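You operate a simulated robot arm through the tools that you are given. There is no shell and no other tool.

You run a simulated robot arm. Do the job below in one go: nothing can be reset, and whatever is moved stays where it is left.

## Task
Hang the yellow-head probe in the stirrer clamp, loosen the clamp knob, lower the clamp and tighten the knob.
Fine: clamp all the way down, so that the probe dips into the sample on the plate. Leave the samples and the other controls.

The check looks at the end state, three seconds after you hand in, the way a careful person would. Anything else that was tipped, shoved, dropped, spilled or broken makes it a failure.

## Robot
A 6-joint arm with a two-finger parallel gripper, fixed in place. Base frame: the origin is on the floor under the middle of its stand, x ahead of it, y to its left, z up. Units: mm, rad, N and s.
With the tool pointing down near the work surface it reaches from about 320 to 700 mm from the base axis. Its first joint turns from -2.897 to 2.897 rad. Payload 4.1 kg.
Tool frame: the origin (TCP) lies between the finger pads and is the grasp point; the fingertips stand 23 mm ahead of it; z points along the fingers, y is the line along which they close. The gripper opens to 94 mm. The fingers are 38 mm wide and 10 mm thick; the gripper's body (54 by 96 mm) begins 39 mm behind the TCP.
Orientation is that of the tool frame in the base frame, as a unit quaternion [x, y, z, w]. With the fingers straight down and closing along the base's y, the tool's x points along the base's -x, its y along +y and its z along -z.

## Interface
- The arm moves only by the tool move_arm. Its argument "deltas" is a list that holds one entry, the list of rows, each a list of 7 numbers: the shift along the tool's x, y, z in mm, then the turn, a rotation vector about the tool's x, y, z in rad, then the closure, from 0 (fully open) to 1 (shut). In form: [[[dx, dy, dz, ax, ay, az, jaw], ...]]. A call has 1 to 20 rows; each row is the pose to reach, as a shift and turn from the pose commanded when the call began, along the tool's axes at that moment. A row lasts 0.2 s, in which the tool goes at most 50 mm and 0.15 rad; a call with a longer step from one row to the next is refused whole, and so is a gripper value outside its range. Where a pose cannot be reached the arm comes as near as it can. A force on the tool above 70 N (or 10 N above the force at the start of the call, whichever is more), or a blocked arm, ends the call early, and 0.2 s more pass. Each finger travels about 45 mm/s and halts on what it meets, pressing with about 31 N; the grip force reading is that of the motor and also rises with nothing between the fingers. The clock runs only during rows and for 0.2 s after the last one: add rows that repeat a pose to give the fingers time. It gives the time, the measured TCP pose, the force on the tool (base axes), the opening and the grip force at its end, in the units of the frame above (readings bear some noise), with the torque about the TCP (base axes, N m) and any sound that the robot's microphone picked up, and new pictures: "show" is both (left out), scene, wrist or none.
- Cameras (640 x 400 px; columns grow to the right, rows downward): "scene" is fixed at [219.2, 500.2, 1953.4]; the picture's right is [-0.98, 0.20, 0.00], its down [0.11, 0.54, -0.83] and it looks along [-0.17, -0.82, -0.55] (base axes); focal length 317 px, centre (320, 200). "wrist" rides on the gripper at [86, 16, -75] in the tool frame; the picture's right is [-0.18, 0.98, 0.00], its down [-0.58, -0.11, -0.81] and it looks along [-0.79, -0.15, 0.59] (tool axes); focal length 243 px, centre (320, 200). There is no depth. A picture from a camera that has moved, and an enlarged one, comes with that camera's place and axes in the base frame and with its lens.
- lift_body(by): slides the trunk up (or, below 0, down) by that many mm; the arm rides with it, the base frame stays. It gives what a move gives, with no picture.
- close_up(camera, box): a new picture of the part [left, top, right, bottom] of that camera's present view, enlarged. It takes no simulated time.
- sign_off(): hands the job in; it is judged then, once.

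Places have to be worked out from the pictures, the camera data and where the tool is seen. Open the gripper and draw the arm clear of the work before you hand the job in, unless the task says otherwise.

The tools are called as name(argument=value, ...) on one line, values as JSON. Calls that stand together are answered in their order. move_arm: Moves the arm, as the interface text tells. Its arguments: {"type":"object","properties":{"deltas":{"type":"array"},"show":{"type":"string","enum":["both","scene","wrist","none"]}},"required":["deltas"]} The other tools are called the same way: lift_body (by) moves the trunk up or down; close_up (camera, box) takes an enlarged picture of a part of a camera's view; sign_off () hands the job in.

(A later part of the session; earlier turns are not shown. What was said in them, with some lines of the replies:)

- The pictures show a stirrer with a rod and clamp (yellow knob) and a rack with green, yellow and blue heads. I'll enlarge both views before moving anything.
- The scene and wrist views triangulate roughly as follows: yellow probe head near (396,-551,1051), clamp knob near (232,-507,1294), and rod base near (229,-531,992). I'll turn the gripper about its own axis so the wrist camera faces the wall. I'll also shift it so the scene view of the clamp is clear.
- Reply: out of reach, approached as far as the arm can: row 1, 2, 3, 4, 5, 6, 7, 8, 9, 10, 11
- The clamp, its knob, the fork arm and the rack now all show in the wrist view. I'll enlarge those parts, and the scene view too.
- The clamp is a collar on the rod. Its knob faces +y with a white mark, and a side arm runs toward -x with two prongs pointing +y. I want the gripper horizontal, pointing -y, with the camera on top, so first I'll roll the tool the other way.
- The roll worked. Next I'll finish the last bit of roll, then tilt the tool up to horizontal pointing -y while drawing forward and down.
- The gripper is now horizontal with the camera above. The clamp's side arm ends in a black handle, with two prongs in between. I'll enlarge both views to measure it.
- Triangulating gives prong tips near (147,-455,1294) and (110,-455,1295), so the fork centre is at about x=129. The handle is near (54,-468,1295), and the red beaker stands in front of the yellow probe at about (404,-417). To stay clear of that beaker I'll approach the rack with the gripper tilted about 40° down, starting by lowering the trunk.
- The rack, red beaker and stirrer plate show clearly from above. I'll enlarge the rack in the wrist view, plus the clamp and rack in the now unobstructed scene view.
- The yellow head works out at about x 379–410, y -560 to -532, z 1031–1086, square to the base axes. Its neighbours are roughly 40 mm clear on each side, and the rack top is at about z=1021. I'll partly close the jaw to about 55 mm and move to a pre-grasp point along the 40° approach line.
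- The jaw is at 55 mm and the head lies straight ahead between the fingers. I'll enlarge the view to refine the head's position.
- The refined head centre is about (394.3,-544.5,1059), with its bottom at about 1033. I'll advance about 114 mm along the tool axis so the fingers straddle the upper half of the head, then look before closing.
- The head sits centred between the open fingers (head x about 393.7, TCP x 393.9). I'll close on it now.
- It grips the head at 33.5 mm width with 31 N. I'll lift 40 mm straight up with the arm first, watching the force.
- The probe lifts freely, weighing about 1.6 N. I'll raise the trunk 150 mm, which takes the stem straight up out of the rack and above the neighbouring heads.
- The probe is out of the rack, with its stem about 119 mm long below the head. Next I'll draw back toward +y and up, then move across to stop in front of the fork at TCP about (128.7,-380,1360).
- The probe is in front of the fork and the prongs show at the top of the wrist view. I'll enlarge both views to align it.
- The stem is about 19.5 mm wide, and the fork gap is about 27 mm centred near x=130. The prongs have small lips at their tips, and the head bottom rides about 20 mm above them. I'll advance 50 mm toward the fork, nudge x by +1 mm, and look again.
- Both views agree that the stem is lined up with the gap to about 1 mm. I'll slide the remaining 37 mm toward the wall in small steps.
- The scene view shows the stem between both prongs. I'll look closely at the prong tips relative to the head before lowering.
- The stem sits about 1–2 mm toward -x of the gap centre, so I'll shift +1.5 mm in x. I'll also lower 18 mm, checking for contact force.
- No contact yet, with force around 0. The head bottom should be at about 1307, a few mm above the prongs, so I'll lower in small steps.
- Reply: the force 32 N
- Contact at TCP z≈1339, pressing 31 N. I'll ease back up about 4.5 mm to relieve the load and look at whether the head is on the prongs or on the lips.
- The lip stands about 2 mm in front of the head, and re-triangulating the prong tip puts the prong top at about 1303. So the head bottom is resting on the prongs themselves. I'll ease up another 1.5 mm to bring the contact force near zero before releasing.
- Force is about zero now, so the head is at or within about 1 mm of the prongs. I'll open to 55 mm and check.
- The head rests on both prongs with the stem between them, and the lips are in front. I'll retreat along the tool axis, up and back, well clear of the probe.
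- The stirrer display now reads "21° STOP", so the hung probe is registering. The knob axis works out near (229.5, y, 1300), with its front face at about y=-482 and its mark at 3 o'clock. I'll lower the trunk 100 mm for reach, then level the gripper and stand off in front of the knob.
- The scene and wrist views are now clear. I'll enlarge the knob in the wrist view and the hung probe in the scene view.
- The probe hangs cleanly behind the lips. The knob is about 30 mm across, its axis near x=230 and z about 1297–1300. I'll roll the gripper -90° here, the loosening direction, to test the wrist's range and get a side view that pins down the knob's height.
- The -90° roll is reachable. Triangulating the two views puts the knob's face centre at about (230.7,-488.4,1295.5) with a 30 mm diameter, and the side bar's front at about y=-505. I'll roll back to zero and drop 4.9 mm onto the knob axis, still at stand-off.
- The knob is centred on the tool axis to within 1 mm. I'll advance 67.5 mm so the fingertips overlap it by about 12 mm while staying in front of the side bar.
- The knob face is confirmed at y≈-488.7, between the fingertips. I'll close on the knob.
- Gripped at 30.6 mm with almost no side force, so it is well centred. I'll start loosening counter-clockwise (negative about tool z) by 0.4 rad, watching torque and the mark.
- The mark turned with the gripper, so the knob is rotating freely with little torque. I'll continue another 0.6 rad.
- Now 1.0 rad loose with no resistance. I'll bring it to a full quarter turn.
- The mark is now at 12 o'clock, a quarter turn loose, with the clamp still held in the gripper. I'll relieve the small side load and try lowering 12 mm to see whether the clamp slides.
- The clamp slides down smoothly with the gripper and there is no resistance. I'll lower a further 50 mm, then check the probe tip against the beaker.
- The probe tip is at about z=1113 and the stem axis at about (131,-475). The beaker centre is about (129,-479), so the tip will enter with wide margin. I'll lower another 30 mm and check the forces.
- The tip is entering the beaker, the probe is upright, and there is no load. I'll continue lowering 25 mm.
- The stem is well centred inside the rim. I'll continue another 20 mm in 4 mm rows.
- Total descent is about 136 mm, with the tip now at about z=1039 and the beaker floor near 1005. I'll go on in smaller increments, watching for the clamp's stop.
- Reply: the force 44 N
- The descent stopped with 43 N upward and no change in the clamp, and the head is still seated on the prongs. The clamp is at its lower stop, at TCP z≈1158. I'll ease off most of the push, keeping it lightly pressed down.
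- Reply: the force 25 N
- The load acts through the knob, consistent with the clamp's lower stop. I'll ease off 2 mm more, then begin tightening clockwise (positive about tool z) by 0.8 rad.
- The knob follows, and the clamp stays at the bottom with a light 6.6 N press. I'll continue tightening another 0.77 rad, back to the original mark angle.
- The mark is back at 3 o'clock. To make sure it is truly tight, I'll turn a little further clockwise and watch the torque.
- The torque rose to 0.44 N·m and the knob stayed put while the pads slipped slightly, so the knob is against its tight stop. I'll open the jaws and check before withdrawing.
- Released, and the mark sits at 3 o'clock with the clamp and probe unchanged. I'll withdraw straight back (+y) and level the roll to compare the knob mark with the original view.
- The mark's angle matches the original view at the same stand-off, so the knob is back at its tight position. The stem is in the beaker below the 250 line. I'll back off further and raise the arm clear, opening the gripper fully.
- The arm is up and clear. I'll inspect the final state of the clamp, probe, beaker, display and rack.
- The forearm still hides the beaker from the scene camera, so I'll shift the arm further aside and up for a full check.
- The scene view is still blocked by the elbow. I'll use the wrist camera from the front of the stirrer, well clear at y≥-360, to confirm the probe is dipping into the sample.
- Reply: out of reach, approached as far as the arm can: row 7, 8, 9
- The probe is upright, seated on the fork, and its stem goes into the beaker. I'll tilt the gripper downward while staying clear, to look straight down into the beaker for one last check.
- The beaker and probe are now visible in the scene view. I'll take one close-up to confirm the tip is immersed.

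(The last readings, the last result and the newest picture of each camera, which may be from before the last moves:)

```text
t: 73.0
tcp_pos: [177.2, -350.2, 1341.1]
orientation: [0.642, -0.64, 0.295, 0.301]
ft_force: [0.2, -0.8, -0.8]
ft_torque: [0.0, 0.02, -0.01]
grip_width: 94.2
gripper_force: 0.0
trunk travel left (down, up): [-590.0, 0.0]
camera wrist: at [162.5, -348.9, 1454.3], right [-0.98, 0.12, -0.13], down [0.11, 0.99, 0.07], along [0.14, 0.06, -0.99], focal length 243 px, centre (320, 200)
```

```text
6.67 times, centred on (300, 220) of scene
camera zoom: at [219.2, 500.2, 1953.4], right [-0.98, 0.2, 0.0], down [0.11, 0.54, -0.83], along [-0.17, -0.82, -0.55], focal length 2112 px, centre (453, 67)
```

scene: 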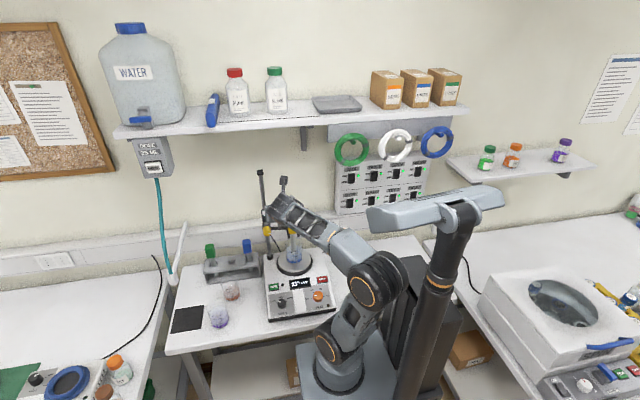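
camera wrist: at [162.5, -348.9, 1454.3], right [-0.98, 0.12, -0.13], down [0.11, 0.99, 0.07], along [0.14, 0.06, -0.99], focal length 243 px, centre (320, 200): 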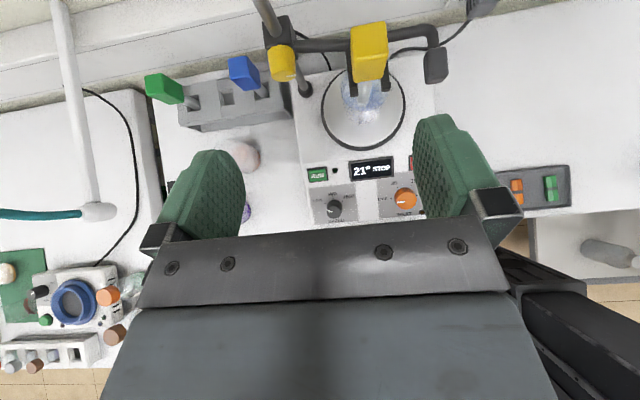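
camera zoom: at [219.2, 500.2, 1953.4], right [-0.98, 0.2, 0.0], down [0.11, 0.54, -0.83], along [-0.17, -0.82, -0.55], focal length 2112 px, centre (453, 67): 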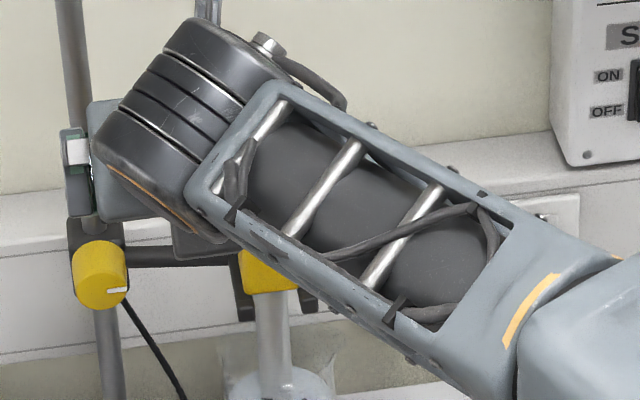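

The stem is immersed in the blue sample, the clamp is at the bottom, and the knob mark is back at 3 o'clock. The rack, other beakers and controls look untouched. I'll draw the arm a bit further back and up, then hand in.

move_arm(deltas=[[[0, -10, -20, 0, 0, 0, 0], [0, -25, -40, 0, 0, 0, 0], [0, -45, -60, 0, 0, 0, 0], [0, -70, -75, 0, 0, 0, 0], [0, -90, -80, 0, 0, 0, 0], [0, -90, -80, 0, 0, 0, 0]]])

close_up(camera="wrist", box=[240, 0, 640, 230])

```text
t: 74.4
tcp_pos: [268.5, -289.0, 1393.3]
orientation: [0.641, -0.64, 0.296, 0.303]
ft_force: [0.1, -0.3, 0.4]
ft_torque: [0.04, -0.05, 0.02]
grip_width: 94.1
gripper_force: 0.1
trunk travel left (down, up): [-590.0, 0.0]
camera wrist: at [253.1, -287.8, 1505.3], right [-0.98, 0.12, -0.13], down [0.11, 0.99, 0.07], along [0.14, 0.05, -0.99], focal length 243 px, centre (320, 200)
```

scene: 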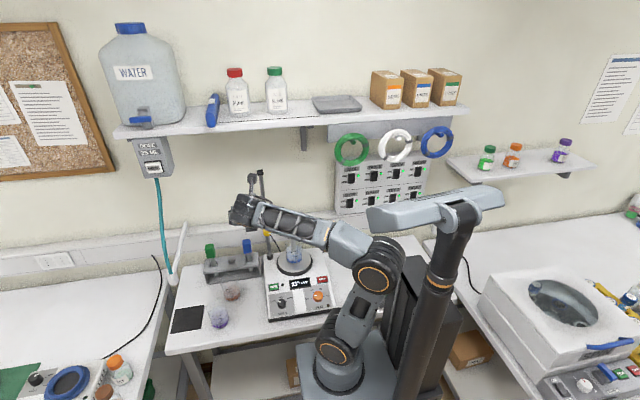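
wrist: 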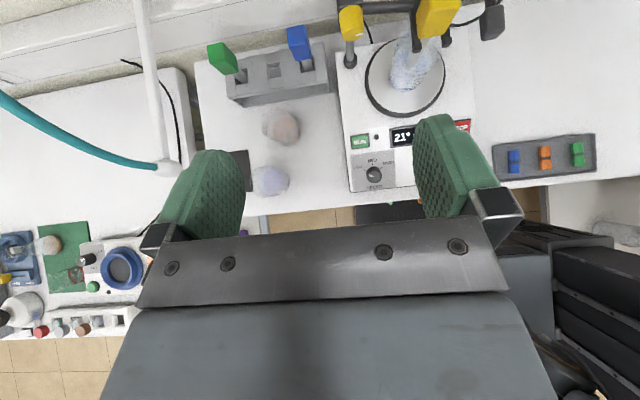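

```text
1.60 times, centred on (440, 115) of wrist
camera zoom: at [253.1, -287.8, 1505.3], right [-0.98, 0.12, -0.13], down [0.11, 0.99, 0.07], along [0.14, 0.05, -0.99], focal length 388 px, centre (128, 336)
```

zoom: 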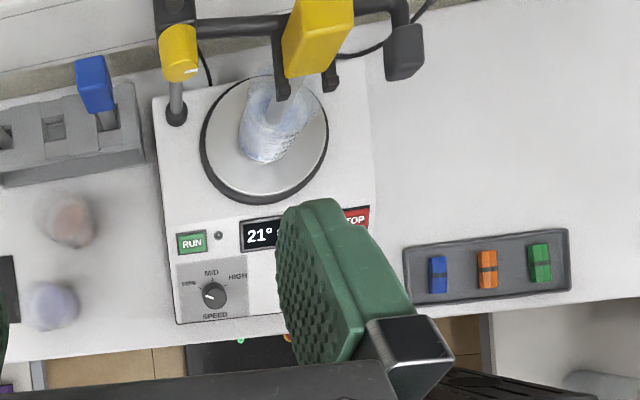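

The probe hangs in the clamp and dips into the sample, the clamp is at its lower stop, and the knob is tight. The gripper is open and the arm is clear of the work, so I'm handing in.

sign_off()

```text
The job is handed in.
```

The yellow-head probe now hangs in the stirrer clamp. The clamp is all the way down, the tip dips into the sample on the plate, and the knob is tight. I've handed the job in, but no verdict came back.

- **Probe:** it rests on both prongs of the fork, behind the small lips. The stirrer display started reading 21° once it was hung.
- **Lowering:** I turned the knob a quarter turn loose and brought the clamp down about 137 mm. It then stopped against 43 N of push, so I took that as its lower stop.
- **Tightening:** I turned the knob back until it would go no further. Its white mark is at the same angle as at the start.
- **Everything else:** in the final pictures the samples, the other probes and the other controls look untouched. The gripper is open and the arm is drawn back.

While setting the probe on the fork I briefly pressed it down with about 31 N, and the prongs moved 1–2 mm. I saw no harm from it.
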